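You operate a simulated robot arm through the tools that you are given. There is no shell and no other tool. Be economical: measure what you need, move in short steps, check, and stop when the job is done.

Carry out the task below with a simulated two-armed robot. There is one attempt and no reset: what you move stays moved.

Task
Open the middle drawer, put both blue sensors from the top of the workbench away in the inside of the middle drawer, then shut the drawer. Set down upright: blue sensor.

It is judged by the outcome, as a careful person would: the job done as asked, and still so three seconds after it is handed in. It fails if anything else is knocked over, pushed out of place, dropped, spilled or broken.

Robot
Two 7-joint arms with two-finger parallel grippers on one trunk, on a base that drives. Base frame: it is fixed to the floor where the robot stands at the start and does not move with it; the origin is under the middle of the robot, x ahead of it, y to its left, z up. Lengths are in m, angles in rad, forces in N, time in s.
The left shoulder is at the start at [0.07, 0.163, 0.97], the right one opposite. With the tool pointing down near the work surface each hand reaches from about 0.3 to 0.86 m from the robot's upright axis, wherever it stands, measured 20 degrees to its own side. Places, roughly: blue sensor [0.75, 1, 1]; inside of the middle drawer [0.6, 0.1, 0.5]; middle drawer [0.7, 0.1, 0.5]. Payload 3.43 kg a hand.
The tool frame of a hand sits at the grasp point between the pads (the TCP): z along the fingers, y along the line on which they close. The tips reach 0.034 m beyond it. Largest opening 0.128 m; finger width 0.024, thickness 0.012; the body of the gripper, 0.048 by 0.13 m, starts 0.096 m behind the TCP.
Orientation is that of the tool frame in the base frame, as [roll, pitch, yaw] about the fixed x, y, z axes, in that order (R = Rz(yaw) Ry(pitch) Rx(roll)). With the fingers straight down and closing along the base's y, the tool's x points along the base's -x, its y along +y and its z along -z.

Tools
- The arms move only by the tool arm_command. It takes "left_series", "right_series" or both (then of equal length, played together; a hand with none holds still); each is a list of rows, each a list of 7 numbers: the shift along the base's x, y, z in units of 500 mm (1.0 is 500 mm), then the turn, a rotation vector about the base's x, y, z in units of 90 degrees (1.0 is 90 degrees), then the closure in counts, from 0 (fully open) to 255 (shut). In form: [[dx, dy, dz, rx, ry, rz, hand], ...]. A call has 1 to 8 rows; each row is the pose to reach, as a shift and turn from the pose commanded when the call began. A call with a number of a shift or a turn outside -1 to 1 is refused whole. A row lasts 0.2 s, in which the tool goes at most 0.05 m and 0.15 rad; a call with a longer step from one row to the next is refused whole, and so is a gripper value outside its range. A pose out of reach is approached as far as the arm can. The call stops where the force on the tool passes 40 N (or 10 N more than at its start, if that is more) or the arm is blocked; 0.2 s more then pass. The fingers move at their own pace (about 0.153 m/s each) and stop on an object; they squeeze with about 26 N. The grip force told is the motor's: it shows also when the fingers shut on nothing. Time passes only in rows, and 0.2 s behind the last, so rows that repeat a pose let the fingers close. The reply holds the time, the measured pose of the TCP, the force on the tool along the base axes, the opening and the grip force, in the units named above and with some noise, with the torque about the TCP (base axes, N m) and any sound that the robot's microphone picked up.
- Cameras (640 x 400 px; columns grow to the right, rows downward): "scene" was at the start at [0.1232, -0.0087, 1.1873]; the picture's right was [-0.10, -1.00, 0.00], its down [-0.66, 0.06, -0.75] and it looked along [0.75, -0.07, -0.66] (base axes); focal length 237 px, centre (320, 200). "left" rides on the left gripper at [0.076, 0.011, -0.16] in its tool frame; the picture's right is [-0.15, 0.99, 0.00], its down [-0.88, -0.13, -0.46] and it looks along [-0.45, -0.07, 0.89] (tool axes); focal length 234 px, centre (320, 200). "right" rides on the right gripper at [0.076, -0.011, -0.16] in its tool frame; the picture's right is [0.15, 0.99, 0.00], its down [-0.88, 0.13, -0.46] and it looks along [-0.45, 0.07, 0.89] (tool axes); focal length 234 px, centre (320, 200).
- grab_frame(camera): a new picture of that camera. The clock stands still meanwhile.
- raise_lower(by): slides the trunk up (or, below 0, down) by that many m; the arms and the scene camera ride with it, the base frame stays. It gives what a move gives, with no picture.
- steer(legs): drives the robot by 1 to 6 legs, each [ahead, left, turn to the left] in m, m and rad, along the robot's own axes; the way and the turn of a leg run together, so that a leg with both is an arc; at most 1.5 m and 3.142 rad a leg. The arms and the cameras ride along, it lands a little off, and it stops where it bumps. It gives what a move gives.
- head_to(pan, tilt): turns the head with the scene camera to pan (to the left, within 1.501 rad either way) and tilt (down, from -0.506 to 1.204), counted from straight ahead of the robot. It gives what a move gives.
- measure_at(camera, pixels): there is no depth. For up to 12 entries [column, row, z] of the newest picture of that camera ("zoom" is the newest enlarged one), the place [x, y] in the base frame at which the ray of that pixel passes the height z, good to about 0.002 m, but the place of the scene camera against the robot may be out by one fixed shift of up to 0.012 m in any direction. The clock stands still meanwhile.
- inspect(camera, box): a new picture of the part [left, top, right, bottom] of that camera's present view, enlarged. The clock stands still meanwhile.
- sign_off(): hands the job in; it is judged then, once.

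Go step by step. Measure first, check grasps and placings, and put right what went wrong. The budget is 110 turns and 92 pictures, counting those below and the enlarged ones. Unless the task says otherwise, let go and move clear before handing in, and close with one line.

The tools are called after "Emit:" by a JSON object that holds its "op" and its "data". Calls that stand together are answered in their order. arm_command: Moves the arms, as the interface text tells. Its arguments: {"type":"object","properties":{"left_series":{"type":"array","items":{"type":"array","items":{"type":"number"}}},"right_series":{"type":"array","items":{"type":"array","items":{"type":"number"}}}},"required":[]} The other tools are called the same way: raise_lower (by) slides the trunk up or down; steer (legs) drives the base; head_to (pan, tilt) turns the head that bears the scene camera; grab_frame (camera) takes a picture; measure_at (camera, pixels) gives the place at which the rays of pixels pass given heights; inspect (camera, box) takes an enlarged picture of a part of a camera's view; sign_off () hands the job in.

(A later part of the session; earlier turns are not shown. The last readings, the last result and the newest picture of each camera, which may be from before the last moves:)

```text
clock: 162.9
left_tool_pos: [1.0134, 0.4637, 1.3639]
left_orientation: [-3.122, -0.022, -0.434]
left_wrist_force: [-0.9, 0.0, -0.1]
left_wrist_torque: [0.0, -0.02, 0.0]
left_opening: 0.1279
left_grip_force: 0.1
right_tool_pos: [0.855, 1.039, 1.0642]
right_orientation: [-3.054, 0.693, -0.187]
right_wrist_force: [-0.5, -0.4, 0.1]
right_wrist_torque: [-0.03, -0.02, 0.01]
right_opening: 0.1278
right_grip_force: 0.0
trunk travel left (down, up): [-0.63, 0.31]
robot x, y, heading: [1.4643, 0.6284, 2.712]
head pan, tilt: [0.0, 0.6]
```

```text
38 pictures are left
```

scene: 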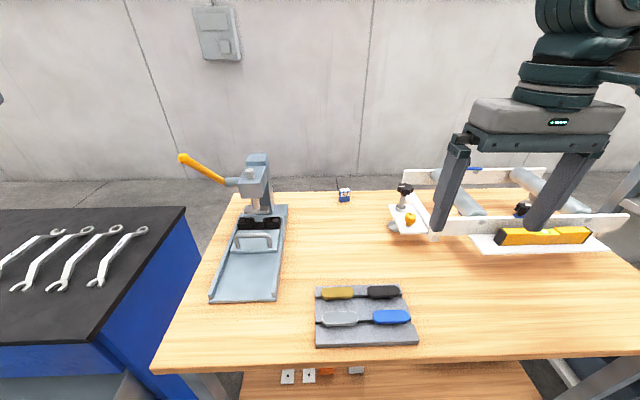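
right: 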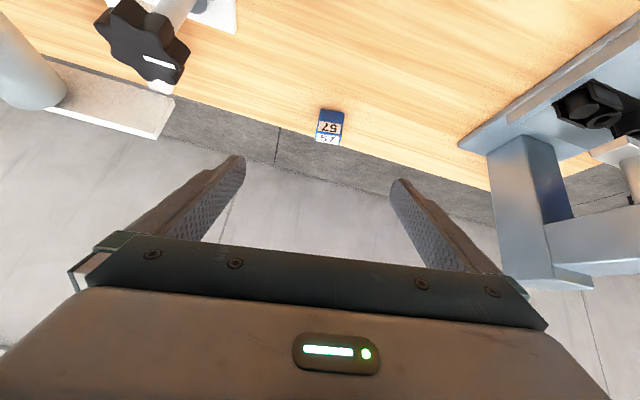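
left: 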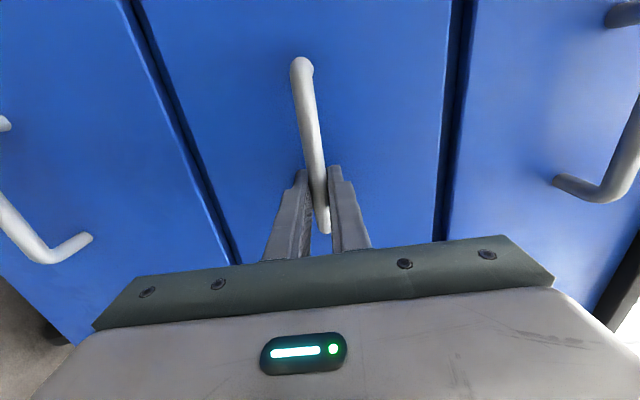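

The sensor is at (329,127) in the right camera, well aligned with the fingers. I measure it.

Emit:
{"op": "measure_at", "data": {"camera": "right", "pixels": [[331, 108, 0.85], [329, 135, 0.893], [328, 145, 0.893], [319, 108, 0.85], [344, 112, 0.85]]}}

Emit:
{"op": "inspect", "data": {"camera": "right", "box": [280, 90, 380, 165]}}

```text
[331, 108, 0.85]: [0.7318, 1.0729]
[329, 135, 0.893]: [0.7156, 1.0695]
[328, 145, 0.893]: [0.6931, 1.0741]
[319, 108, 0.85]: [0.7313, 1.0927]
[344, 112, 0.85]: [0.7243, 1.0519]
```

```text
5.33 times, centred on (330, 128) of right
```

zoom: 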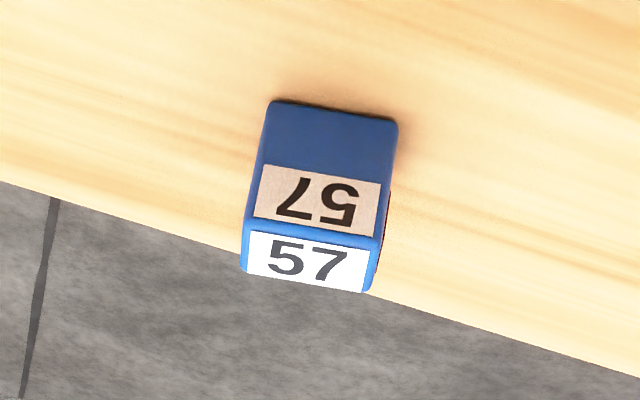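

I measure the box's corners in the enlarged view.

Emit:
{"op": "measure_at", "data": {"camera": "zoom", "pixels": [[272, 100, 0.85], [397, 122, 0.85], [246, 226, 0.893], [382, 243, 0.893], [243, 270, 0.893], [366, 291, 0.893], [246, 226, 0.9], [382, 243, 0.9], [243, 270, 0.9], [366, 291, 0.9]]}}

```text
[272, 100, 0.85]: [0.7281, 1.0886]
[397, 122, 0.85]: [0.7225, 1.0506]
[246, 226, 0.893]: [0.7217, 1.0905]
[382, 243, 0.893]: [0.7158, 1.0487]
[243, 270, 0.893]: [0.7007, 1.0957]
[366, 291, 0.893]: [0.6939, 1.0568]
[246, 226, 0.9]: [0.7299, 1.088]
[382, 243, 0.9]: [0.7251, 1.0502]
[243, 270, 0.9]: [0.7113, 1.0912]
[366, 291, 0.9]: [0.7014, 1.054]
```

The box is about 38×22×50 mm, centred at (0.717,1.071), standing on z=0.85. I align the yaw and come down along the tool axis, leaving the fingers open.

Emit:
{"op": "arm_command", "data": {"right_series": [[-0.05, 0.015, -0.075, -0.014, 0.002, 0.02, 0], [-0.1, 0.03, -0.15, -0.028, 0.004, 0.041, 0], [-0.15, 0.044, -0.224, -0.042, 0.006, 0.061, 0], [-0.185, 0.05, -0.266, -0.042, 0.006, 0.061, 0], [-0.22, 0.055, -0.308, -0.042, 0.006, 0.061, 0], [-0.252, 0.06, -0.348, -0.042, 0.006, 0.061, 0]]}}

Emit:
{"op": "grab_frame", "data": {"camera": "right"}}

```text
clock: 164.3
left_tool_pos: [1.0168, 0.4628, 1.3655]
left_orientation: [-3.123, -0.022, -0.434]
left_wrist_force: [0.7, -0.8, 0.2]
left_wrist_torque: [0.02, 0.03, -0.03]
left_opening: 0.1278
left_grip_force: 0.1
right_tool_pos: [0.7307, 1.0682, 0.8934]
right_orientation: [3.141, 0.694, -0.149]
right_wrist_force: [1.8, 1.0, 8.2]
right_wrist_torque: [-0.19, 0.09, -0.18]
right_opening: 0.128
right_grip_force: 0.0
trunk travel left (down, up): [-0.63, 0.31]
robot x, y, heading: [1.4652, 0.6282, 2.713]
head pan, tilt: [0.0, 0.6]
```

```text
36 pictures are left
```

right: 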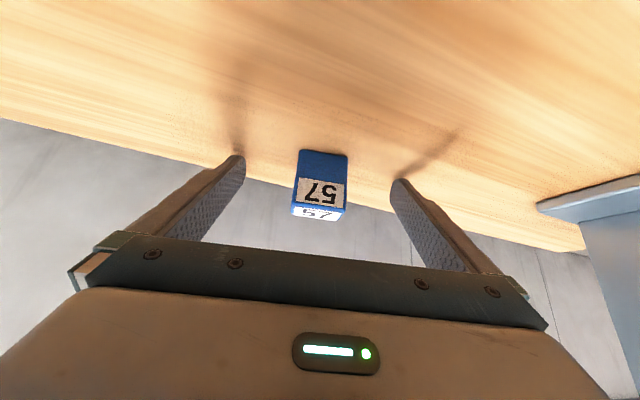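

The fingertips lightly touch the bench (8 N) and the box sits between them at (320,185). I lift 4 mm and close.

Emit:
{"op": "arm_command", "data": {"right_series": [[0, 0, 0.01, 0, 0, 0, 0], [0, 0, 0.01, 0, 0, 0, 100], [0, 0, 0.01, 0, 0, 0, 180], [0, 0, 0.01, 0, 0, 0, 255], [0, 0, 0.01, 0, 0, 0, 255], [0, 0, 0.01, 0, 0, 0, 255]]}}

Emit:
{"op": "arm_command", "data": {"right_series": [[0.02, 0, 0.06, 0, 0, 0, 255], [0.05, -0.01, 0.14, 0, 0, 0, 255], [0.1, -0.02, 0.22, 0, 0, 0, 255], [0.15, -0.03, 0.3, 0, 0, 0, 255], [0.2, -0.04, 0.36, 0, 0, 0, 255]]}}

Emit:
{"op": "grab_frame", "data": {"camera": "right"}}

```text
clock: 165.7
left_tool_pos: [1.0151, 0.4638, 1.3648]
left_orientation: [-3.123, -0.022, -0.435]
left_wrist_force: [0.3, 0.1, 0.1]
left_wrist_torque: [-0.02, 0.02, -0.02]
left_opening: 0.1282
left_grip_force: 0.1
right_tool_pos: [0.7298, 1.0669, 0.8951]
right_orientation: [3.141, 0.692, -0.148]
right_wrist_force: [0.3, -0.1, -0.2]
right_wrist_torque: [0.03, 0.02, 0.01]
right_opening: 0.0393
right_grip_force: 26.1
trunk travel left (down, up): [-0.63, 0.31]
robot x, y, heading: [1.4665, 0.6341, 2.711]
head pan, tilt: [0.0, 0.6]
```

```text
clock: 166.9
left_tool_pos: [1.0161, 0.4621, 1.3653]
left_orientation: [-3.123, -0.021, -0.434]
left_wrist_force: [0.4, 0.2, 0.1]
left_wrist_torque: [0.02, 0.03, 0.0]
left_opening: 0.1278
left_grip_force: 0.0
right_tool_pos: [0.8301, 1.0473, 1.076]
right_orientation: [3.14, 0.692, -0.147]
right_wrist_force: [0.2, -0.1, 0.6]
right_wrist_torque: [0.0, -0.03, -0.01]
right_opening: 0.0394
right_grip_force: 25.5
trunk travel left (down, up): [-0.63, 0.31]
robot x, y, heading: [1.4642, 0.6287, 2.715]
head pan, tilt: [0.0, 0.6]
```

```text
35 pictures are left
```

right: 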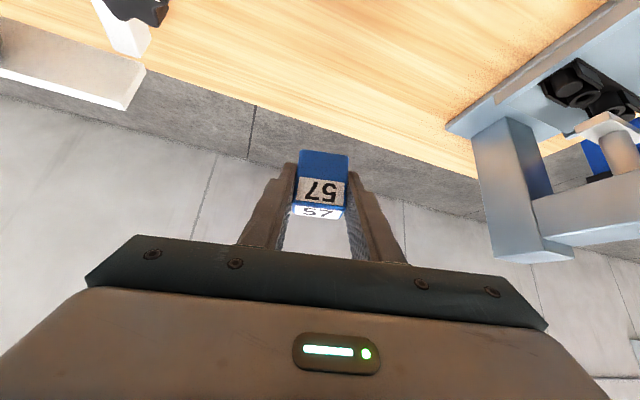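

Sensor 1 is held firmly (opening 0.039). I retract, then drive back and left in front of the open drawer and look inside.

Emit:
{"op": "arm_command", "data": {"right_series": [[0.073, -0.033, 0.02, 0, 0, 0, 255], [0.146, -0.066, 0.04, 0, 0, 0, 255], [0.219, -0.1, 0.06, 0, 0, 0, 255], [0.292, -0.133, 0.08, 0, 0, 0, 255], [0.364, -0.167, 0.1, 0, 0, 0, 255]]}}

Emit:
{"op": "steer", "data": {"legs": [[-0.55, 0, 0], [0, 0.8, 0]]}}

Emit:
{"op": "head_to", "data": {"pan": 0.0, "tilt": 0.75}}

Emit:
{"op": "grab_frame", "data": {"camera": "scene"}}

```text
clock: 168.1
left_tool_pos: [1.0145, 0.4623, 1.3639]
left_orientation: [-3.123, -0.019, -0.436]
left_wrist_force: [0.7, -1.6, 0.3]
left_wrist_torque: [0.03, 0.0, 0.01]
left_opening: 0.128
left_grip_force: 0.1
right_tool_pos: [1.0118, 0.9618, 1.1247]
right_orientation: [-3.14, 0.691, -0.145]
right_wrist_force: [-1.1, -1.1, 0.0]
right_wrist_torque: [-0.02, 0.01, -0.04]
right_opening: 0.0392
right_grip_force: 26.1
trunk travel left (down, up): [-0.63, 0.31]
robot x, y, heading: [1.4626, 0.6289, 2.715]
head pan, tilt: [0.0, 0.6]
```

```text
clock: 175.2
left_tool_pos: [1.1814, -0.4935, 1.3655]
left_orientation: [-3.125, -0.024, -0.442]
left_wrist_force: [0.6, -0.4, 0.5]
left_wrist_torque: [0.02, 0.02, 0.0]
left_opening: 0.128
left_grip_force: 0.0
right_tool_pos: [1.1809, 0.0064, 1.1249]
right_orientation: [-3.139, 0.691, -0.155]
right_wrist_force: [0.5, 0.3, -0.4]
right_wrist_torque: [0.01, 0.01, 0.02]
right_opening: 0.0397
right_grip_force: 26.2
trunk travel left (down, up): [-0.63, 0.31]
robot x, y, heading: [1.6307, -0.33, 2.705]
head pan, tilt: [0.0, 0.6]
```

```text
clock: 175.9
left_tool_pos: [1.1814, -0.4955, 1.3653]
left_orientation: [-3.124, -0.023, -0.44]
left_wrist_force: [0.6, -1.1, 0.5]
left_wrist_torque: [0.0, -0.02, 0.0]
left_opening: 0.1278
left_grip_force: 0.0
right_tool_pos: [1.1808, 0.0064, 1.1264]
right_orientation: [-3.14, 0.691, -0.151]
right_wrist_force: [-0.1, -0.1, -0.9]
right_wrist_torque: [-0.01, -0.03, 0.0]
right_opening: 0.0395
right_grip_force: 26.1
trunk travel left (down, up): [-0.63, 0.31]
robot x, y, heading: [1.6336, -0.3299, 2.709]
head pan, tilt: [0.0, 0.75]
```

```text
34 pictures are left
```

scene: 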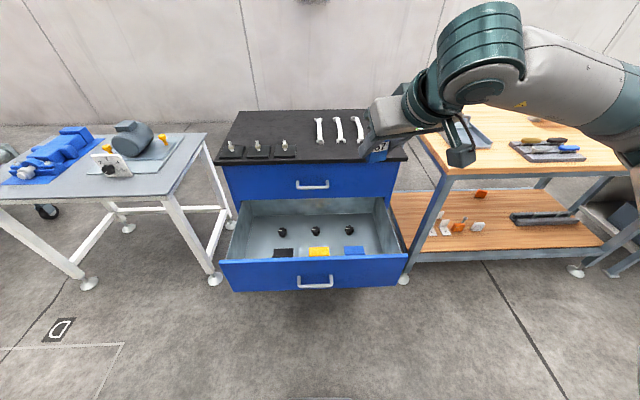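

The drawer lies straight ahead at (315,240). I enlarge it to find free floor.

Emit:
{"op": "inspect", "data": {"camera": "scene", "box": [210, 180, 418, 310]}}

Emit:
{"op": "measure_at", "data": {"camera": "zoom", "pixels": [[190, 160, 0.5], [315, 157, 0.5], [432, 155, 0.5], [215, 224, 0.5], [335, 222, 0.5], [448, 218, 0.5], [50, 245, 0.6], [602, 225, 0.6], [150, 100, 0.5], [510, 95, 0.5], [325, 322, 0.553]]}}

```text
3.08 times, centred on (314, 245) of scene
```

zoom: 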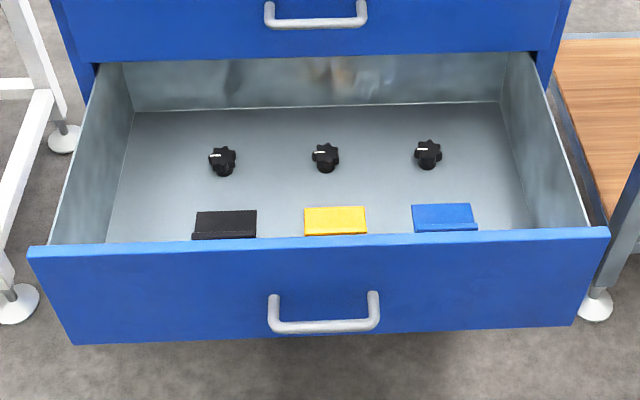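

```text
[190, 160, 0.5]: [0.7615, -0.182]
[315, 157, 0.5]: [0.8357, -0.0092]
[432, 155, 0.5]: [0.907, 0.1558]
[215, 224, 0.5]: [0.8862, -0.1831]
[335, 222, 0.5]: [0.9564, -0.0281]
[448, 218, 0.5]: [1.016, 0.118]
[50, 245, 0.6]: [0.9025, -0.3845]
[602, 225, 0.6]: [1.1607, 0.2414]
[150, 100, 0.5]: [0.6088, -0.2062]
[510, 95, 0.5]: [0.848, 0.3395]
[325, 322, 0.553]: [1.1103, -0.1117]
```

There is clear floor between the knobs and the trays' row and around them. To get the drawer floor's height I use the left wrist camera as a second view.

Emit:
{"op": "grab_frame", "data": {"camera": "left"}}

```text
32 pictures are left
```

left: 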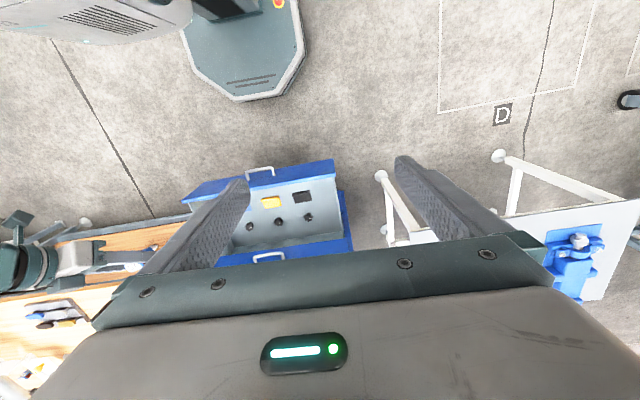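

The left camera sees the drawer from above: knobs at (308,217), (280,222) and trays at (303,198), (271,202). I enlarge and measure at several heights.

Emit:
{"op": "inspect", "data": {"camera": "left", "box": [220, 150, 360, 250]}}

```text
4.00 times, centred on (290, 200) of left
```

zoom: 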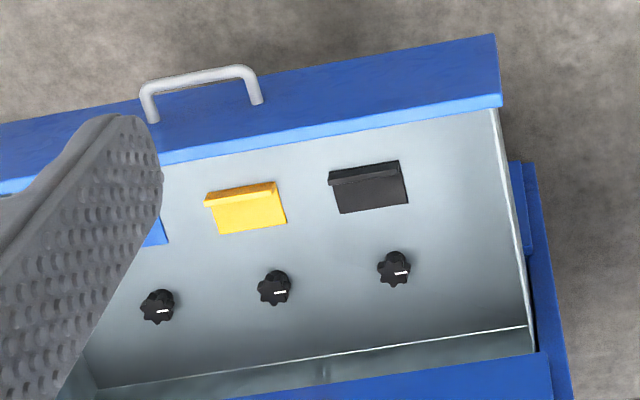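

Emit:
{"op": "measure_at", "data": {"camera": "zoom", "pixels": [[374, 208, 0.42], [374, 208, 0.46], [374, 208, 0.5], [252, 228, 0.46], [394, 276, 0.46], [274, 295, 0.46], [158, 312, 0.46], [525, 327, 0.46], [105, 388, 0.46], [335, 245, 0.46], [500, 106, 0.6], [500, 106, 0.62]]}}

Emit:
{"op": "inspect", "data": {"camera": "scene", "box": [210, 180, 418, 310]}}

Emit:
{"op": "measure_at", "data": {"camera": "zoom", "pixels": [[227, 211, 0.42], [227, 211, 0.46], [227, 211, 0.5], [335, 207, 0.46], [223, 174, 0.46], [326, 171, 0.46], [429, 167, 0.46], [133, 112, 0.46], [500, 102, 0.46], [30, 247, 0.6], [30, 247, 0.62]]}}

```text
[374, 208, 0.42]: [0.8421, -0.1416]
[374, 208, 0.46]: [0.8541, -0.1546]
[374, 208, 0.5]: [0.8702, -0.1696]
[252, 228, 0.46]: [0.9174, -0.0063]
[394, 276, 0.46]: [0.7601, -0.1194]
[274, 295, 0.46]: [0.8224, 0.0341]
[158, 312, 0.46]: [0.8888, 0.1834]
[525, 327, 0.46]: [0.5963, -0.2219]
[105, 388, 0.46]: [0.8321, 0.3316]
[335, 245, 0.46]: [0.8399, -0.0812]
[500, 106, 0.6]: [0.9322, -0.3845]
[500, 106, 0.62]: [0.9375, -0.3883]
```

```text
3.08 times, centred on (314, 245) of scene
```

zoom: 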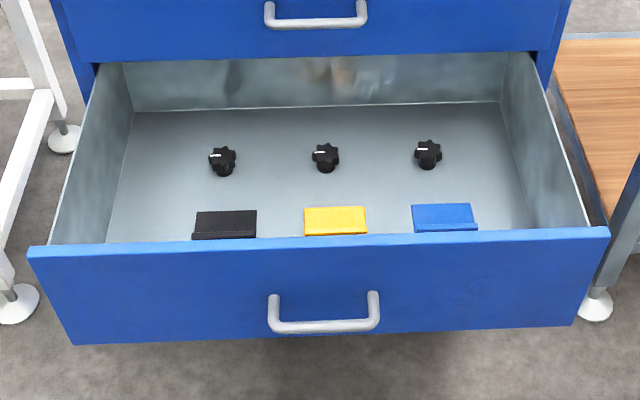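

```text
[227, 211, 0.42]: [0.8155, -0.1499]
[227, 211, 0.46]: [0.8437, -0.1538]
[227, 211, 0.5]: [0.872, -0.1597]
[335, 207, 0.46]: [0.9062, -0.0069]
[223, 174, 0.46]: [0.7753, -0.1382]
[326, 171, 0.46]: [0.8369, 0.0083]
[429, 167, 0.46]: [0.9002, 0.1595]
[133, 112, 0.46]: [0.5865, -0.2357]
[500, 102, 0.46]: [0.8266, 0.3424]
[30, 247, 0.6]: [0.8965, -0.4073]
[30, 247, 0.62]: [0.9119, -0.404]
```

The drawer rim is at about z=0.66 and the floor near 0.47–0.48. There is free floor between the knob columns, site B around (0.891,0.095) and site A around (0.824,-0.056). I lower the trunk and close in.

Emit:
{"op": "raise_lower", "data": {"by": -0.27}}

Emit:
{"op": "steer", "data": {"legs": [[0.18, 0, 0]]}}

Emit:
{"op": "arm_command", "data": {"right_series": [[0, 0, 0, 0, 0, -0.043, 255], [0, 0, 0, 0, 0, -0.086, 255], [0, 0, 0, 0, 0, -0.13, 255], [0, 0, 0, 0, 0, -0.172, 255]]}}

Emit:
{"op": "head_to", "data": {"pan": 0.0, "tilt": 0.8}}

Emit:
{"op": "grab_frame", "data": {"camera": "scene"}}

```text
clock: 178.7
left_tool_pos: [1.1822, -0.4952, 1.0946]
left_orientation: [-3.122, -0.022, -0.438]
left_wrist_force: [0.7, -0.4, 0.1]
left_wrist_torque: [0.0, 0.02, -0.01]
left_opening: 0.1279
left_grip_force: 0.2
right_tool_pos: [1.1826, 0.0069, 0.8547]
right_orientation: [-3.141, 0.691, -0.153]
right_wrist_force: [-0.1, -0.5, -0.1]
right_wrist_torque: [0.01, 0.01, 0.0]
right_opening: 0.0392
right_grip_force: 25.7
trunk travel left (down, up): [-0.36, 0.58]
robot x, y, heading: [1.6324, -0.3315, 2.706]
head pan, tilt: [0.0, 0.75]
```

```text
clock: 180.2
left_tool_pos: [1.0178, -0.4184, 1.0947]
left_orientation: [-3.123, -0.023, -0.441]
left_wrist_force: [0.0, 0.1, 0.2]
left_wrist_torque: [-0.02, -0.04, -0.01]
left_opening: 0.1279
left_grip_force: 0.1
right_tool_pos: [1.0179, 0.0813, 0.8546]
right_orientation: [-3.141, 0.689, -0.154]
right_wrist_force: [-1.2, -1.1, -0.7]
right_wrist_torque: [-0.01, 0.01, 0.01]
right_opening: 0.0391
right_grip_force: 26.2
trunk travel left (down, up): [-0.36, 0.58]
robot x, y, heading: [1.4674, -0.2531, 2.704]
head pan, tilt: [0.0, 0.75]
```

```text
clock: 181.2
left_tool_pos: [1.0177, -0.4195, 1.0936]
left_orientation: [-3.122, -0.022, -0.441]
left_wrist_force: [-0.1, 0.3, -0.6]
left_wrist_torque: [-0.02, -0.01, -0.01]
left_opening: 0.1279
left_grip_force: 0.0
right_tool_pos: [1.0181, 0.0818, 0.855]
right_orientation: [-3.139, 0.692, -0.424]
right_wrist_force: [-0.4, 0.8, -1.4]
right_wrist_torque: [0.01, 0.0, -0.02]
right_opening: 0.0393
right_grip_force: 25.4
trunk travel left (down, up): [-0.36, 0.58]
robot x, y, heading: [1.4701, -0.2565, 2.703]
head pan, tilt: [0.0, 0.75]
```

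```text
clock: 181.8
left_tool_pos: [1.0182, -0.417, 1.0955]
left_orientation: [-3.125, -0.023, -0.443]
left_wrist_force: [0.1, 0.2, 0.4]
left_wrist_torque: [0.01, 0.01, 0.01]
left_opening: 0.1281
left_grip_force: 0.0
right_tool_pos: [1.0183, 0.0818, 0.8564]
right_orientation: [-3.14, 0.692, -0.422]
right_wrist_force: [-0.4, -0.5, 0.0]
right_wrist_torque: [0.0, -0.02, 0.01]
right_opening: 0.0394
right_grip_force: 26.4
trunk travel left (down, up): [-0.36, 0.58]
robot x, y, heading: [1.4667, -0.2536, 2.703]
head pan, tilt: [0.0, 0.799]
```

```text
29 pictures are left
```

scene: 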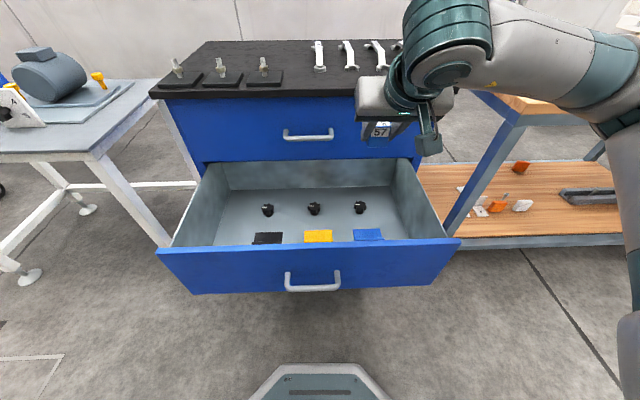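

I move the sensor along a path clear of the rim and the upper handle, down into the drawer over site B.

Emit:
{"op": "arm_command", "data": {"right_series": [[-0.033, -0.015, -0.091, 0, 0, 0, 255], [-0.066, -0.03, -0.182, 0, 0, 0, 255], [-0.098, -0.044, -0.272, 0, 0, 0, 255], [-0.126, -0.032, -0.352, 0, 0, 0, 255], [-0.154, -0.02, -0.432, 0, 0, 0, 255], [-0.19, -0.003, -0.512, 0, 0, 0, 255], [-0.226, 0.014, -0.582, 0, 0, 0, 255]]}}

Emit:
{"op": "grab_frame", "data": {"camera": "right"}}

Emit:
{"op": "grab_frame", "data": {"camera": "scene"}}

```text
clock: 183.4
left_tool_pos: [1.0171, -0.4184, 1.0952]
left_orientation: [-3.124, -0.024, -0.442]
left_wrist_force: [0.0, 0.3, 0.2]
left_wrist_torque: [0.01, -0.01, 0.0]
left_opening: 0.1282
left_grip_force: 0.2
right_tool_pos: [0.9059, 0.0893, 0.5641]
right_orientation: [-3.141, 0.691, -0.423]
right_wrist_force: [0.6, 0.0, -0.8]
right_wrist_torque: [0.03, -0.01, 0.01]
right_opening: 0.0393
right_grip_force: 25.9
trunk travel left (down, up): [-0.36, 0.58]
robot x, y, heading: [1.4667, -0.2529, 2.707]
head pan, tilt: [0.0, 0.799]
```

```text
28 pictures are left
```

right: 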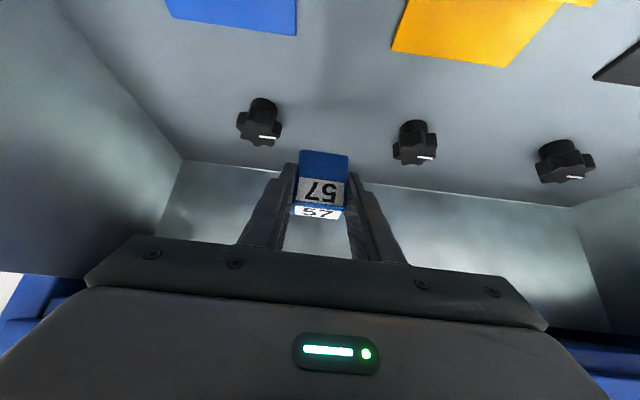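

```text
27 pictures are left
```

scene: 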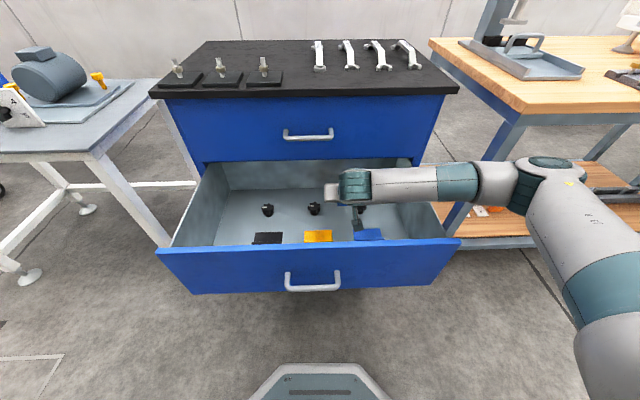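

The sensor hangs between the knob columns, clear of both. I descend in small steps and watch the force.

Emit:
{"op": "arm_command", "data": {"right_series": [[0, 0, -0.03, 0, 0, 0, 255], [0, 0, -0.056, 0, 0, 0, 255], [0, 0, -0.066, 0, 0, 0, 255]]}}

Emit:
{"op": "inspect", "data": {"camera": "right", "box": [220, 80, 440, 230]}}

```text
clock: 184.2
left_tool_pos: [1.0192, -0.4196, 1.0945]
left_orientation: [-3.124, -0.023, -0.441]
left_wrist_force: [-0.3, 0.0, 0.0]
left_wrist_torque: [-0.03, -0.01, 0.02]
left_opening: 0.128
left_grip_force: 0.0
right_tool_pos: [0.9054, 0.0882, 0.5308]
right_orientation: [3.141, 0.691, -0.422]
right_wrist_force: [0.0, -0.3, -1.0]
right_wrist_torque: [0.0, -0.01, 0.0]
right_opening: 0.0395
right_grip_force: 25.6
trunk travel left (down, up): [-0.36, 0.58]
robot x, y, heading: [1.4687, -0.2539, 2.708]
head pan, tilt: [0.0, 0.799]
```

```text
2.67 times, centred on (330, 155) of right
```

zoom: 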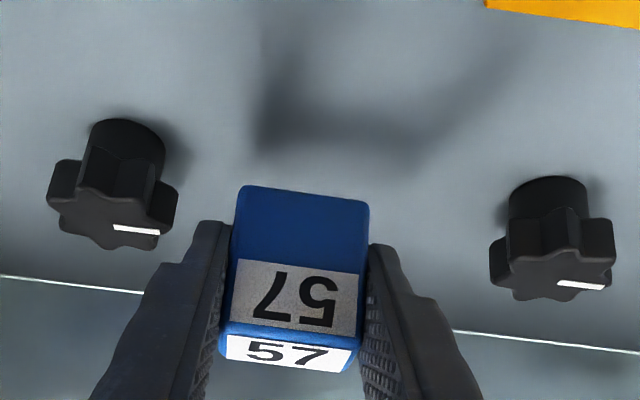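

No contact yet at TCP z=0.531. I go on down in smaller steps.

Emit:
{"op": "arm_command", "data": {"right_series": [[0, 0, -0.008, 0, 0, 0, 255], [0, 0, -0.016, 0, 0, 0, 255], [0, 0, -0.02, 0, 0, 0, 255]]}}

Emit:
{"op": "arm_command", "data": {"right_series": [[0, 0, -0.006, 0, 0, 0, 255], [0, 0, -0.012, 0, 0, 0, 255]]}}

Emit:
{"op": "arm_command", "data": {"right_series": [[0, 0, -0.006, 0, 0, 0, 255], [0, 0, -0.01, 0, 0, 0, 255]]}}

```text
clock: 185.0
left_tool_pos: [1.0179, -0.4185, 1.0945]
left_orientation: [-3.124, -0.022, -0.44]
left_wrist_force: [-0.2, -0.1, 0.0]
left_wrist_torque: [-0.03, -0.03, 0.01]
left_opening: 0.128
left_grip_force: 0.0
right_tool_pos: [0.9066, 0.088, 0.52]
right_orientation: [-3.141, 0.692, -0.422]
right_wrist_force: [-0.5, 0.6, -0.5]
right_wrist_torque: [0.03, 0.01, 0.02]
right_opening: 0.0391
right_grip_force: 25.6
trunk travel left (down, up): [-0.36, 0.58]
robot x, y, heading: [1.466, -0.2549, 2.706]
head pan, tilt: [0.0, 0.799]
```

```text
clock: 185.6
left_tool_pos: [1.0181, -0.4189, 1.0947]
left_orientation: [-3.123, -0.021, -0.444]
left_wrist_force: [0.3, -0.3, 0.2]
left_wrist_torque: [0.01, -0.01, 0.03]
left_opening: 0.1281
left_grip_force: 0.0
right_tool_pos: [0.9058, 0.0889, 0.5155]
right_orientation: [-3.14, 0.69, -0.421]
right_wrist_force: [-0.5, -0.6, 0.0]
right_wrist_torque: [0.0, 0.03, 0.01]
right_opening: 0.0393
right_grip_force: 25.5
trunk travel left (down, up): [-0.36, 0.58]
robot x, y, heading: [1.4698, -0.2547, 2.709]
head pan, tilt: [0.0, 0.799]
```

```text
clock: 186.2
left_tool_pos: [1.0186, -0.4191, 1.0941]
left_orientation: [-3.124, -0.023, -0.442]
left_wrist_force: [0.4, 0.9, -0.8]
left_wrist_torque: [-0.03, -0.04, -0.01]
left_opening: 0.1279
left_grip_force: 0.1
right_tool_pos: [0.9057, 0.0898, 0.5095]
right_orientation: [3.141, 0.692, -0.421]
right_wrist_force: [-0.2, 0.9, -0.7]
right_wrist_torque: [0.0, 0.0, -0.03]
right_opening: 0.0394
right_grip_force: 25.6
trunk travel left (down, up): [-0.36, 0.58]
robot x, y, heading: [1.4658, -0.2567, 2.709]
head pan, tilt: [0.0, 0.799]
```

Still no contact at 0.5095. I continue in small calls.

Emit:
{"op": "arm_command", "data": {"right_series": [[0, 0, -0.006, 0, 0, 0, 255], [0, 0, -0.012, 0, 0, 0, 255]]}}

Emit:
{"op": "arm_command", "data": {"right_series": [[0, 0, -0.006, 0, 0, 0, 255], [0, 0, -0.01, 0, 0, 0, 255]]}}

Emit:
{"op": "inspect", "data": {"camera": "right", "box": [220, 80, 440, 230]}}

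```text
clock: 186.8
left_tool_pos: [1.0172, -0.4196, 1.0949]
left_orientation: [-3.124, -0.023, -0.441]
left_wrist_force: [0.5, -0.6, -0.8]
left_wrist_torque: [0.0, 0.01, 0.0]
left_opening: 0.1278
left_grip_force: 0.1
right_tool_pos: [0.9064, 0.0876, 0.503]
right_orientation: [-3.14, 0.692, -0.421]
right_wrist_force: [-0.2, -0.6, -1.5]
right_wrist_torque: [-0.01, -0.01, -0.01]
right_opening: 0.0391
right_grip_force: 25.9
trunk travel left (down, up): [-0.36, 0.58]
robot x, y, heading: [1.4702, -0.2544, 2.702]
head pan, tilt: [0.0, 0.799]
```

```text
clock: 187.4
left_tool_pos: [1.0176, -0.4194, 1.0949]
left_orientation: [-3.124, -0.024, -0.441]
left_wrist_force: [-1.0, -0.7, 0.2]
left_wrist_torque: [0.01, -0.02, -0.01]
left_opening: 0.1282
left_grip_force: 0.1
right_tool_pos: [0.9054, 0.0886, 0.5001]
right_orientation: [-3.14, 0.691, -0.423]
right_wrist_force: [0.2, -1.0, -0.7]
right_wrist_torque: [0.01, 0.0, 0.02]
right_opening: 0.0393
right_grip_force: 25.8
trunk travel left (down, up): [-0.36, 0.58]
robot x, y, heading: [1.4665, -0.2584, 2.709]
head pan, tilt: [0.0, 0.799]
```

```text
2.67 times, centred on (330, 155) of right
```

zoom: 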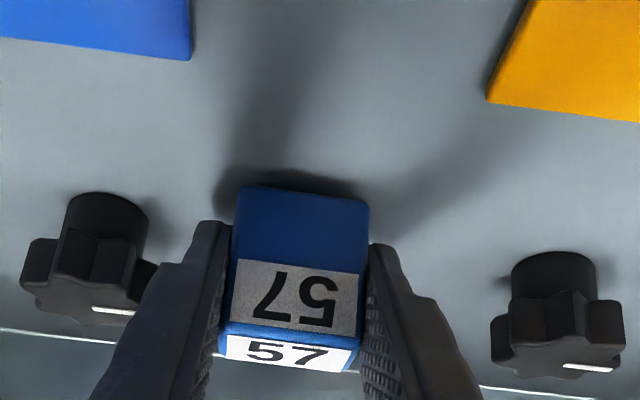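

The shadow has closed up to the box's bottom edge, so contact is near. I go on a few millimetres at a time.

Emit:
{"op": "arm_command", "data": {"right_series": [[0, 0, -0.004, 0, 0, 0, 255], [0, 0, -0.008, 0, 0, 0, 255]]}}

Emit:
{"op": "arm_command", "data": {"right_series": [[0, 0, -0.004, 0, 0, 0, 255], [0, 0, -0.006, 0, 0, 0, 255]]}}

```text
clock: 188.0
left_tool_pos: [1.0186, -0.4191, 1.0949]
left_orientation: [-3.126, -0.021, -0.442]
left_wrist_force: [-1.1, 0.4, 0.5]
left_wrist_torque: [0.02, 0.03, 0.01]
left_opening: 0.1281
left_grip_force: 0.0
right_tool_pos: [0.9051, 0.0886, 0.4958]
right_orientation: [-3.137, 0.69, -0.423]
right_wrist_force: [-0.4, -1.0, -1.2]
right_wrist_torque: [0.01, -0.04, 0.0]
right_opening: 0.0391
right_grip_force: 25.9
trunk travel left (down, up): [-0.36, 0.58]
robot x, y, heading: [1.4697, -0.2564, 2.705]
head pan, tilt: [0.0, 0.799]
```

```text
clock: 188.6
left_tool_pos: [1.0189, -0.4205, 1.0956]
left_orientation: [-3.125, -0.024, -0.442]
left_wrist_force: [0.1, 0.1, -0.8]
left_wrist_torque: [0.01, 0.01, 0.01]
left_opening: 0.1279
left_grip_force: 0.0
right_tool_pos: [0.9062, 0.0875, 0.4914]
right_orientation: [-3.141, 0.692, -0.423]
right_wrist_force: [1.2, 0.3, 3.2]
right_wrist_torque: [-0.06, 0.0, 0.0]
right_opening: 0.0393
right_grip_force: 25.8
trunk travel left (down, up): [-0.36, 0.58]
robot x, y, heading: [1.4676, -0.256, 2.709]
head pan, tilt: [0.0, 0.799]
```

Contact: 3.2 N upward at TCP z=0.492. I open part way, check, and leave the box standing.

Emit:
{"op": "arm_command", "data": {"right_series": [[0, 0, 0, 0, 0, 0, 165], [0, 0, 0, 0, 0, 0, 140], [0, 0, 0, 0, 0, 0, 125], [0, 0, 0, 0, 0, 0, 125]]}}

Emit:
{"op": "inspect", "data": {"camera": "right", "box": [220, 80, 440, 230]}}

```text
clock: 189.6
left_tool_pos: [1.0182, -0.4194, 1.0946]
left_orientation: [-3.126, -0.025, -0.441]
left_wrist_force: [-0.2, -0.4, 0.2]
left_wrist_torque: [0.02, 0.02, -0.02]
left_opening: 0.128
left_grip_force: 0.1
right_tool_pos: [0.9066, 0.0884, 0.4929]
right_orientation: [-3.14, 0.691, -0.423]
right_wrist_force: [0.3, 0.2, 0.2]
right_wrist_torque: [0.04, -0.03, 0.03]
right_opening: 0.0653
right_grip_force: 0.0
trunk travel left (down, up): [-0.36, 0.58]
robot x, y, heading: [1.4662, -0.2548, 2.708]
head pan, tilt: [0.0, 0.799]
```

```text
2.67 times, centred on (330, 155) of right
```

zoom: 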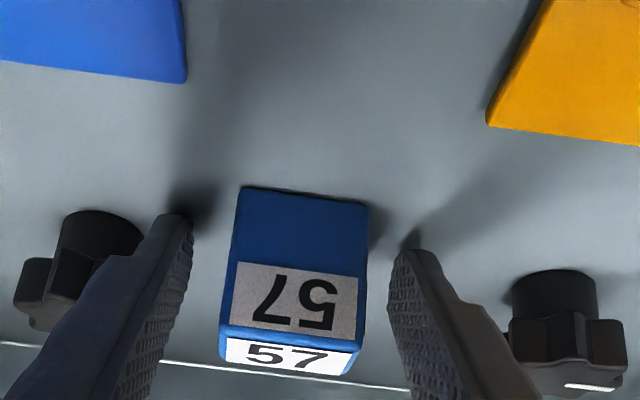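

The box stands released with the fingers clear. I withdraw along the tool axis, then up and out.

Emit:
{"op": "arm_command", "data": {"right_series": [[0.035, -0.016, 0.046, 0, 0, 0, 125], [0.07, -0.031, 0.092, 0, 0, 0, 125], [0.07, -0.031, 0.18, 0, 0, 0, 125], [0.075, -0.033, 0.26, 0, 0, 0, 125], [0.1, -0.045, 0.34, 0, 0, 0, 125], [0.126, -0.056, 0.42, 0, 0, 0, 125], [0.17, -0.05, 0.5, 0, 0, 0, 125], [0.2, -0.03, 0.58, 0, 0, 0, 125]]}}

Emit:
{"op": "inspect", "data": {"camera": "scene", "box": [150, 120, 470, 320]}}

```text
clock: 191.4
left_tool_pos: [1.0187, -0.4185, 1.0955]
left_orientation: [-3.124, -0.023, -0.441]
left_wrist_force: [0.3, -0.4, -0.1]
left_wrist_torque: [0.0, 0.04, 0.04]
left_opening: 0.1279
left_grip_force: 0.0
right_tool_pos: [1.0041, 0.0733, 0.783]
right_orientation: [-3.14, 0.691, -0.422]
right_wrist_force: [0.0, 0.3, 0.2]
right_wrist_torque: [0.03, -0.03, -0.03]
right_opening: 0.0654
right_grip_force: 0.0
trunk travel left (down, up): [-0.36, 0.58]
robot x, y, heading: [1.4661, -0.2543, 2.704]
head pan, tilt: [0.0, 0.799]
```

```text
2.00 times, centred on (310, 220) of scene
```

zoom: 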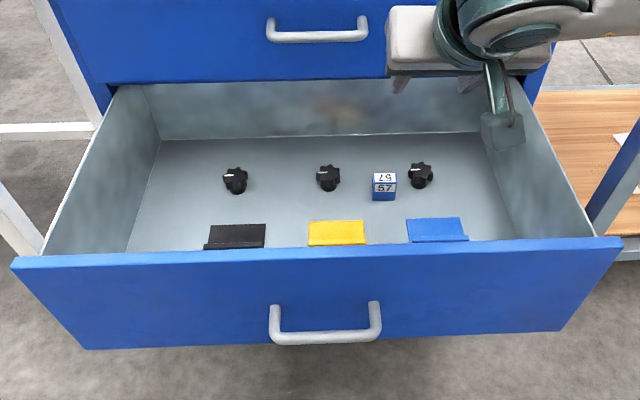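

Sensor 57 stands upright in the drawer and the knobs are untouched. Now for sensor 2: I raise the trunk, back off, and shift right in front of the roller frame.

Emit:
{"op": "raise_lower", "data": {"by": 0.36}}

Emit:
{"op": "steer", "data": {"legs": [[-0.2, 0, 0], [0, -1.15, 0], [0.3, 0, 0]]}}

Emit:
{"op": "head_to", "data": {"pan": -0.15, "tilt": 0.6}}

Emit:
{"op": "grab_frame", "data": {"camera": "scene"}}

```text
clock: 194.9
left_tool_pos: [1.0166, -0.4197, 1.4548]
left_orientation: [-3.124, -0.024, -0.441]
left_wrist_force: [0.6, -0.8, -0.5]
left_wrist_torque: [0.02, 0.01, -0.02]
left_opening: 0.1283
left_grip_force: 0.0
right_tool_pos: [1.0052, 0.0736, 1.1425]
right_orientation: [-3.139, 0.693, -0.422]
right_wrist_force: [1.1, 0.7, -0.9]
right_wrist_torque: [-0.01, 0.0, -0.02]
right_opening: 0.0652
right_grip_force: 0.1
trunk travel left (down, up): [-0.72, 0.22]
robot x, y, heading: [1.4687, -0.256, 2.705]
head pan, tilt: [0.0, 0.799]
```

```text
clock: 203.6
left_tool_pos: [1.4178, 0.6666, 1.454]
left_orientation: [-3.125, -0.02, -0.46]
left_wrist_force: [1.1, 0.6, 1.0]
left_wrist_torque: [-0.01, -0.01, 0.01]
left_opening: 0.1278
left_grip_force: 0.2
right_tool_pos: [1.4129, 1.1587, 1.142]
right_orientation: [-3.14, 0.694, -0.439]
right_wrist_force: [0.0, 0.4, 0.6]
right_wrist_torque: [-0.02, 0.0, 0.0]
right_opening: 0.0652
right_grip_force: 0.1
trunk travel left (down, up): [-0.72, 0.22]
robot x, y, heading: [1.8718, 0.8238, 2.686]
head pan, tilt: [0.0, 0.799]
```

```text
clock: 204.3
left_tool_pos: [1.4152, 0.6671, 1.4553]
left_orientation: [-3.123, -0.022, -0.458]
left_wrist_force: [-0.5, -0.8, -0.5]
left_wrist_torque: [-0.01, -0.01, 0.0]
left_opening: 0.1282
left_grip_force: 0.0
right_tool_pos: [1.4111, 1.1602, 1.1412]
right_orientation: [3.141, 0.691, -0.44]
right_wrist_force: [-0.2, 0.4, 0.7]
right_wrist_torque: [-0.02, 0.02, 0.0]
right_opening: 0.0651
right_grip_force: 0.1
trunk travel left (down, up): [-0.72, 0.22]
robot x, y, heading: [1.8672, 0.8238, 2.685]
head pan, tilt: [-0.15, 0.6]
```

```text
22 pictures are left
```

scene: 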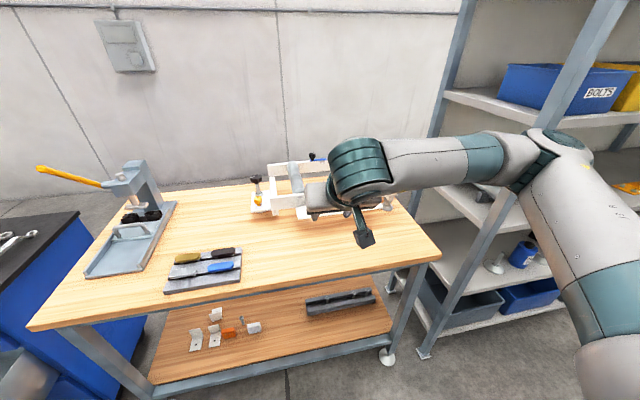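

The arm hides the roller frame in the scene view (270–390,190). The right wrist camera points at it, so I look through that.

Emit:
{"op": "grab_frame", "data": {"camera": "right"}}

```text
21 pictures are left
```

right: 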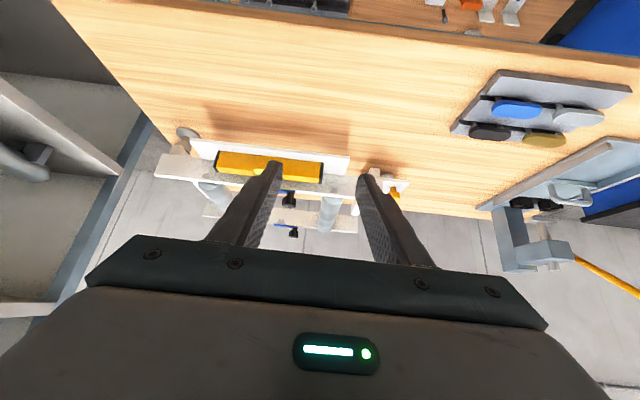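

The frame hides what lies behind its front rail. I raise the hand and drive closer to look down into it.

Emit:
{"op": "arm_command", "data": {"right_series": [[0, 0, 0.08, 0, 0, 0, 125], [0, 0, 0.16, 0, 0, 0, 80], [0, 0, 0.24, 0, 0, 0, 40], [0, 0, 0.28, 0, 0, 0, 0]]}}

Emit:
{"op": "steer", "data": {"legs": [[0, 0, 0.035], [0.25, 0.0, 0]]}}

Emit:
{"op": "grab_frame", "data": {"camera": "right"}}

```text
clock: 205.3
left_tool_pos: [1.4163, 0.6664, 1.4553]
left_orientation: [-3.122, -0.022, -0.459]
left_wrist_force: [-0.4, 0.2, -0.5]
left_wrist_torque: [0.01, 0.02, 0.02]
left_opening: 0.1275
left_grip_force: 0.1
right_tool_pos: [1.4121, 1.1595, 1.2814]
right_orientation: [-3.139, 0.691, -0.439]
right_wrist_force: [-0.5, 0.0, 0.4]
right_wrist_torque: [0.01, 0.0, -0.01]
right_opening: 0.1278
right_grip_force: 0.0
trunk travel left (down, up): [-0.72, 0.22]
robot x, y, heading: [1.8637, 0.8255, 2.691]
head pan, tilt: [-0.15, 0.6]
```

```text
clock: 207.5
left_tool_pos: [1.1956, 0.7519, 1.4562]
left_orientation: [-3.122, -0.022, -0.428]
left_wrist_force: [0.0, -0.2, 0.4]
left_wrist_torque: [0.01, -0.02, -0.01]
left_opening: 0.128
left_grip_force: 0.0
right_tool_pos: [1.1748, 1.2446, 1.2837]
right_orientation: [-3.141, 0.694, -0.408]
right_wrist_force: [0.3, 0.5, 0.3]
right_wrist_torque: [0.03, -0.03, 0.01]
right_opening: 0.1279
right_grip_force: 0.0
trunk travel left (down, up): [-0.72, 0.22]
robot x, y, heading: [1.642, 0.9222, 2.722]
head pan, tilt: [-0.15, 0.6]
```

```text
20 pictures are left
```

right: 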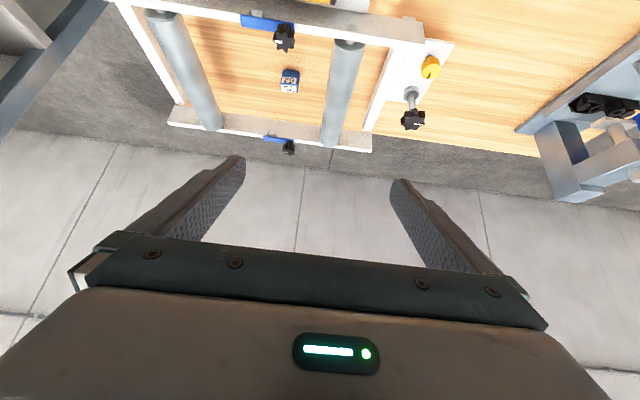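

Now the frame is visible: sensor 2 at (290,80) stands on the bench between the rollers, with clamps on the front rail (283,35) and back rail (288,145). I enlarge and measure.

Emit:
{"op": "inspect", "data": {"camera": "right", "box": [160, 0, 400, 160]}}

```text
2.50 times, centred on (280, 80) of right
```

zoom: 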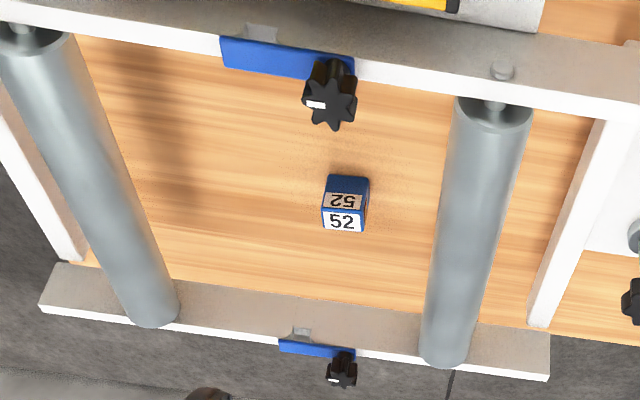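

Emit:
{"op": "measure_at", "data": {"camera": "zoom", "pixels": [[332, 174, 0.855], [369, 179, 0.855], [322, 207, 0.905], [365, 209, 0.905], [323, 229, 0.905], [362, 232, 0.905], [345, 77, 0.95], [330, 128, 1.0], [330, 100, 1.0], [172, 300, 0.93], [425, 320, 0.93], [460, 120, 0.94]]}}

```text
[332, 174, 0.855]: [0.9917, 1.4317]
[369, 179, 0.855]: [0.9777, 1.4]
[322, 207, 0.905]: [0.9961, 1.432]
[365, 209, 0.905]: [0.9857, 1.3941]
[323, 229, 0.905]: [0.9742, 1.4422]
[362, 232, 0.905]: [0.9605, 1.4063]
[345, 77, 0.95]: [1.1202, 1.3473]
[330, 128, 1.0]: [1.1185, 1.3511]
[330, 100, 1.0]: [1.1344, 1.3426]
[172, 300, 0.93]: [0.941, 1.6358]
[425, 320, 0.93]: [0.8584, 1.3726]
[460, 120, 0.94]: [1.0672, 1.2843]
```

Sensor 52 is centred near (0.979,1.419), with 0.09 m to the nearer roller and the front rail's clamp knob at about 0.155 m toward me. I drive 0.03 m closer, straighten the hand to a 12° tilt, partly close it, and hover above the sensor.

Emit:
{"op": "steer", "data": {"legs": [[0.03, 0, 0]]}}

Emit:
{"op": "arm_command", "data": {"right_series": [[-0.053, 0.059, -0.03, -0.025, -0.056, 0.003, 96], [-0.106, 0.118, -0.06, -0.05, -0.112, 0.006, 96], [-0.159, 0.178, -0.1, -0.076, -0.169, 0.01, 96], [-0.212, 0.237, -0.15, -0.101, -0.225, 0.014, 96], [-0.265, 0.296, -0.21, -0.126, -0.281, 0.018, 96], [-0.265, 0.296, -0.29, -0.126, -0.281, 0.018, 96], [-0.265, 0.296, -0.37, -0.126, -0.281, 0.018, 96], [-0.265, 0.296, -0.44, -0.126, -0.281, 0.018, 96]]}}

Emit:
{"op": "grab_frame", "data": {"camera": "right"}}

```text
clock: 208.3
left_tool_pos: [1.1747, 0.7627, 1.4584]
left_orientation: [-3.122, -0.014, -0.427]
left_wrist_force: [1.1, 0.2, 0.7]
left_wrist_torque: [0.03, 0.08, 0.01]
left_opening: 0.1279
left_grip_force: 0.0
right_tool_pos: [1.1533, 1.2559, 1.2863]
right_orientation: [-3.14, 0.695, -0.407]
right_wrist_force: [0.5, 0.2, -0.2]
right_wrist_torque: [0.04, 0.04, -0.02]
right_opening: 0.128
right_grip_force: 0.1
trunk travel left (down, up): [-0.72, 0.22]
robot x, y, heading: [1.616, 0.9363, 2.72]
head pan, tilt: [-0.15, 0.6]
```

```text
clock: 210.1
left_tool_pos: [1.1674, 0.7659, 1.4557]
left_orientation: [-3.121, -0.021, -0.427]
left_wrist_force: [1.0, 0.5, 0.3]
left_wrist_torque: [0.0, -0.05, -0.03]
left_opening: 0.1278
left_grip_force: 0.1
right_tool_pos: [1.0167, 1.4039, 1.0616]
right_orientation: [3.128, 0.209, -0.385]
right_wrist_force: [-0.2, 0.1, 0.0]
right_wrist_torque: [0.01, -0.01, -0.01]
right_opening: 0.08
right_grip_force: 0.0
trunk travel left (down, up): [-0.72, 0.22]
robot x, y, heading: [1.6158, 0.9372, 2.722]
head pan, tilt: [-0.15, 0.6]
```

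```text
18 pictures are left
```

right: 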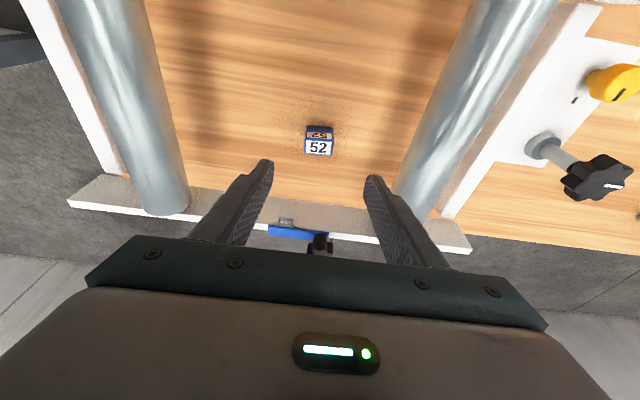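

The sensor sits centred between the fingers at (319,140). I verify its position from here.

Emit:
{"op": "measure_at", "data": {"camera": "right", "pixels": [[308, 126, 0.855], [334, 127, 0.855], [305, 140, 0.905], [333, 141, 0.905], [305, 153, 0.905], [332, 156, 0.905]]}}

```text
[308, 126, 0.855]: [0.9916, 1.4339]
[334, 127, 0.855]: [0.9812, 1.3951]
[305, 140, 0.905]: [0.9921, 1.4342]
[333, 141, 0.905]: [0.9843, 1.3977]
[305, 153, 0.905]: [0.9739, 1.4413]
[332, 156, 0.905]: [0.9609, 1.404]
```

The position is confirmed at (0.978,1.418). I descend along the tool axis to the grasp height and check the force.

Emit:
{"op": "arm_command", "data": {"right_series": [[-0.02, 0.007, -0.09, 0, 0, 0, 96], [-0.038, 0.014, -0.18, 0, 0, 0, 96], [-0.056, 0.021, -0.26, 0, 0, 0, 96], [-0.07, 0.026, -0.325, 0, 0, 0, 96]]}}

Emit:
{"op": "grab_frame", "data": {"camera": "right"}}

```text
clock: 211.1
left_tool_pos: [1.1669, 0.7654, 1.4559]
left_orientation: [-3.122, -0.021, -0.428]
left_wrist_force: [0.1, -0.5, 0.0]
left_wrist_torque: [-0.02, -0.01, 0.01]
left_opening: 0.1277
left_grip_force: 0.2
right_tool_pos: [0.98, 1.4177, 0.8994]
right_orientation: [3.128, 0.208, -0.383]
right_wrist_force: [-0.2, 0.7, 0.4]
right_wrist_torque: [0.0, -0.04, 0.01]
right_opening: 0.08
right_grip_force: 0.2
trunk travel left (down, up): [-0.72, 0.22]
robot x, y, heading: [1.616, 0.9386, 2.726]
head pan, tilt: [-0.15, 0.6]
```

```text
17 pictures are left
```

right: 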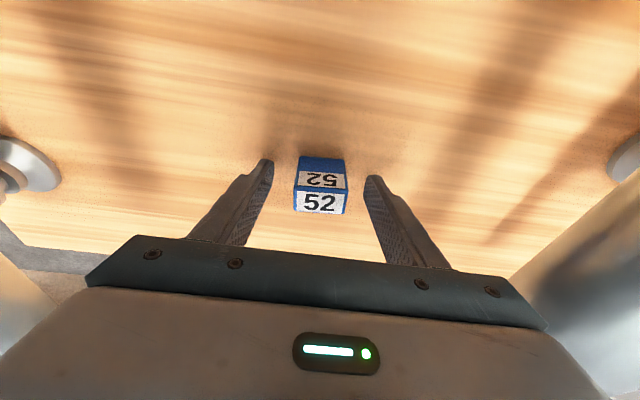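

No contact force, and the box is centred between the fingers at (320,185). I close, then lift along the same path.

Emit:
{"op": "arm_command", "data": {"right_series": [[0, 0, 0, 0, 0, 0, 150], [0, 0, 0, 0, 0, 0, 200], [0, 0, 0, 0, 0, 0, 255], [0, 0, 0, 0, 0, 0, 255], [0, 0, 0, 0, 0, 0, 255]]}}

Emit:
{"op": "arm_command", "data": {"right_series": [[0.006, -0.002, 0.04, 0, 0, 0, 255], [0.02, -0.007, 0.12, 0, 0, 0, 255], [0.035, -0.013, 0.2, 0, 0, 0, 255], [0.053, -0.02, 0.28, 0, 0, 0, 255], [0.07, -0.026, 0.36, 0, 0, 0, 255], [0.07, -0.026, 0.44, 0, 0, 0, 255], [0.07, -0.026, 0.5, 0, 0, 0, 255]]}}

Emit:
{"op": "grab_frame", "data": {"camera": "right"}}

```text
clock: 212.3
left_tool_pos: [1.1687, 0.7633, 1.4557]
left_orientation: [-3.124, -0.02, -0.426]
left_wrist_force: [0.8, 0.1, -0.4]
left_wrist_torque: [0.0, 0.02, -0.03]
left_opening: 0.1278
left_grip_force: 0.0
right_tool_pos: [0.9809, 1.4177, 0.9016]
right_orientation: [3.129, 0.21, -0.383]
right_wrist_force: [-1.0, -0.4, 1.9]
right_wrist_torque: [0.02, 0.01, 0.01]
right_opening: 0.0389
right_grip_force: 25.8
trunk travel left (down, up): [-0.72, 0.22]
robot x, y, heading: [1.6128, 0.9353, 2.725]
head pan, tilt: [-0.15, 0.6]
```

```text
clock: 213.9
left_tool_pos: [1.1693, 0.7643, 1.4568]
left_orientation: [-3.121, -0.019, -0.427]
left_wrist_force: [0.0, -0.4, 0.7]
left_wrist_torque: [0.03, 0.02, -0.01]
left_opening: 0.1279
left_grip_force: 0.0
right_tool_pos: [1.0154, 1.4048, 1.1511]
right_orientation: [3.131, 0.209, -0.385]
right_wrist_force: [0.8, 0.4, 0.5]
right_wrist_torque: [0.0, 0.0, -0.02]
right_opening: 0.0395
right_grip_force: 26.1
trunk travel left (down, up): [-0.72, 0.22]
robot x, y, heading: [1.6136, 0.9337, 2.725]
head pan, tilt: [-0.15, 0.6]
```

```text
16 pictures are left
```

right: 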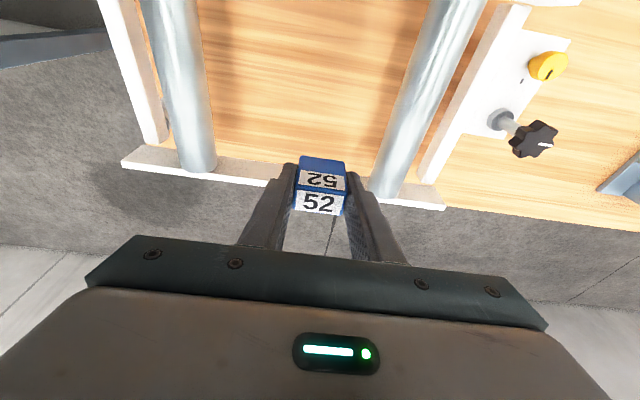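

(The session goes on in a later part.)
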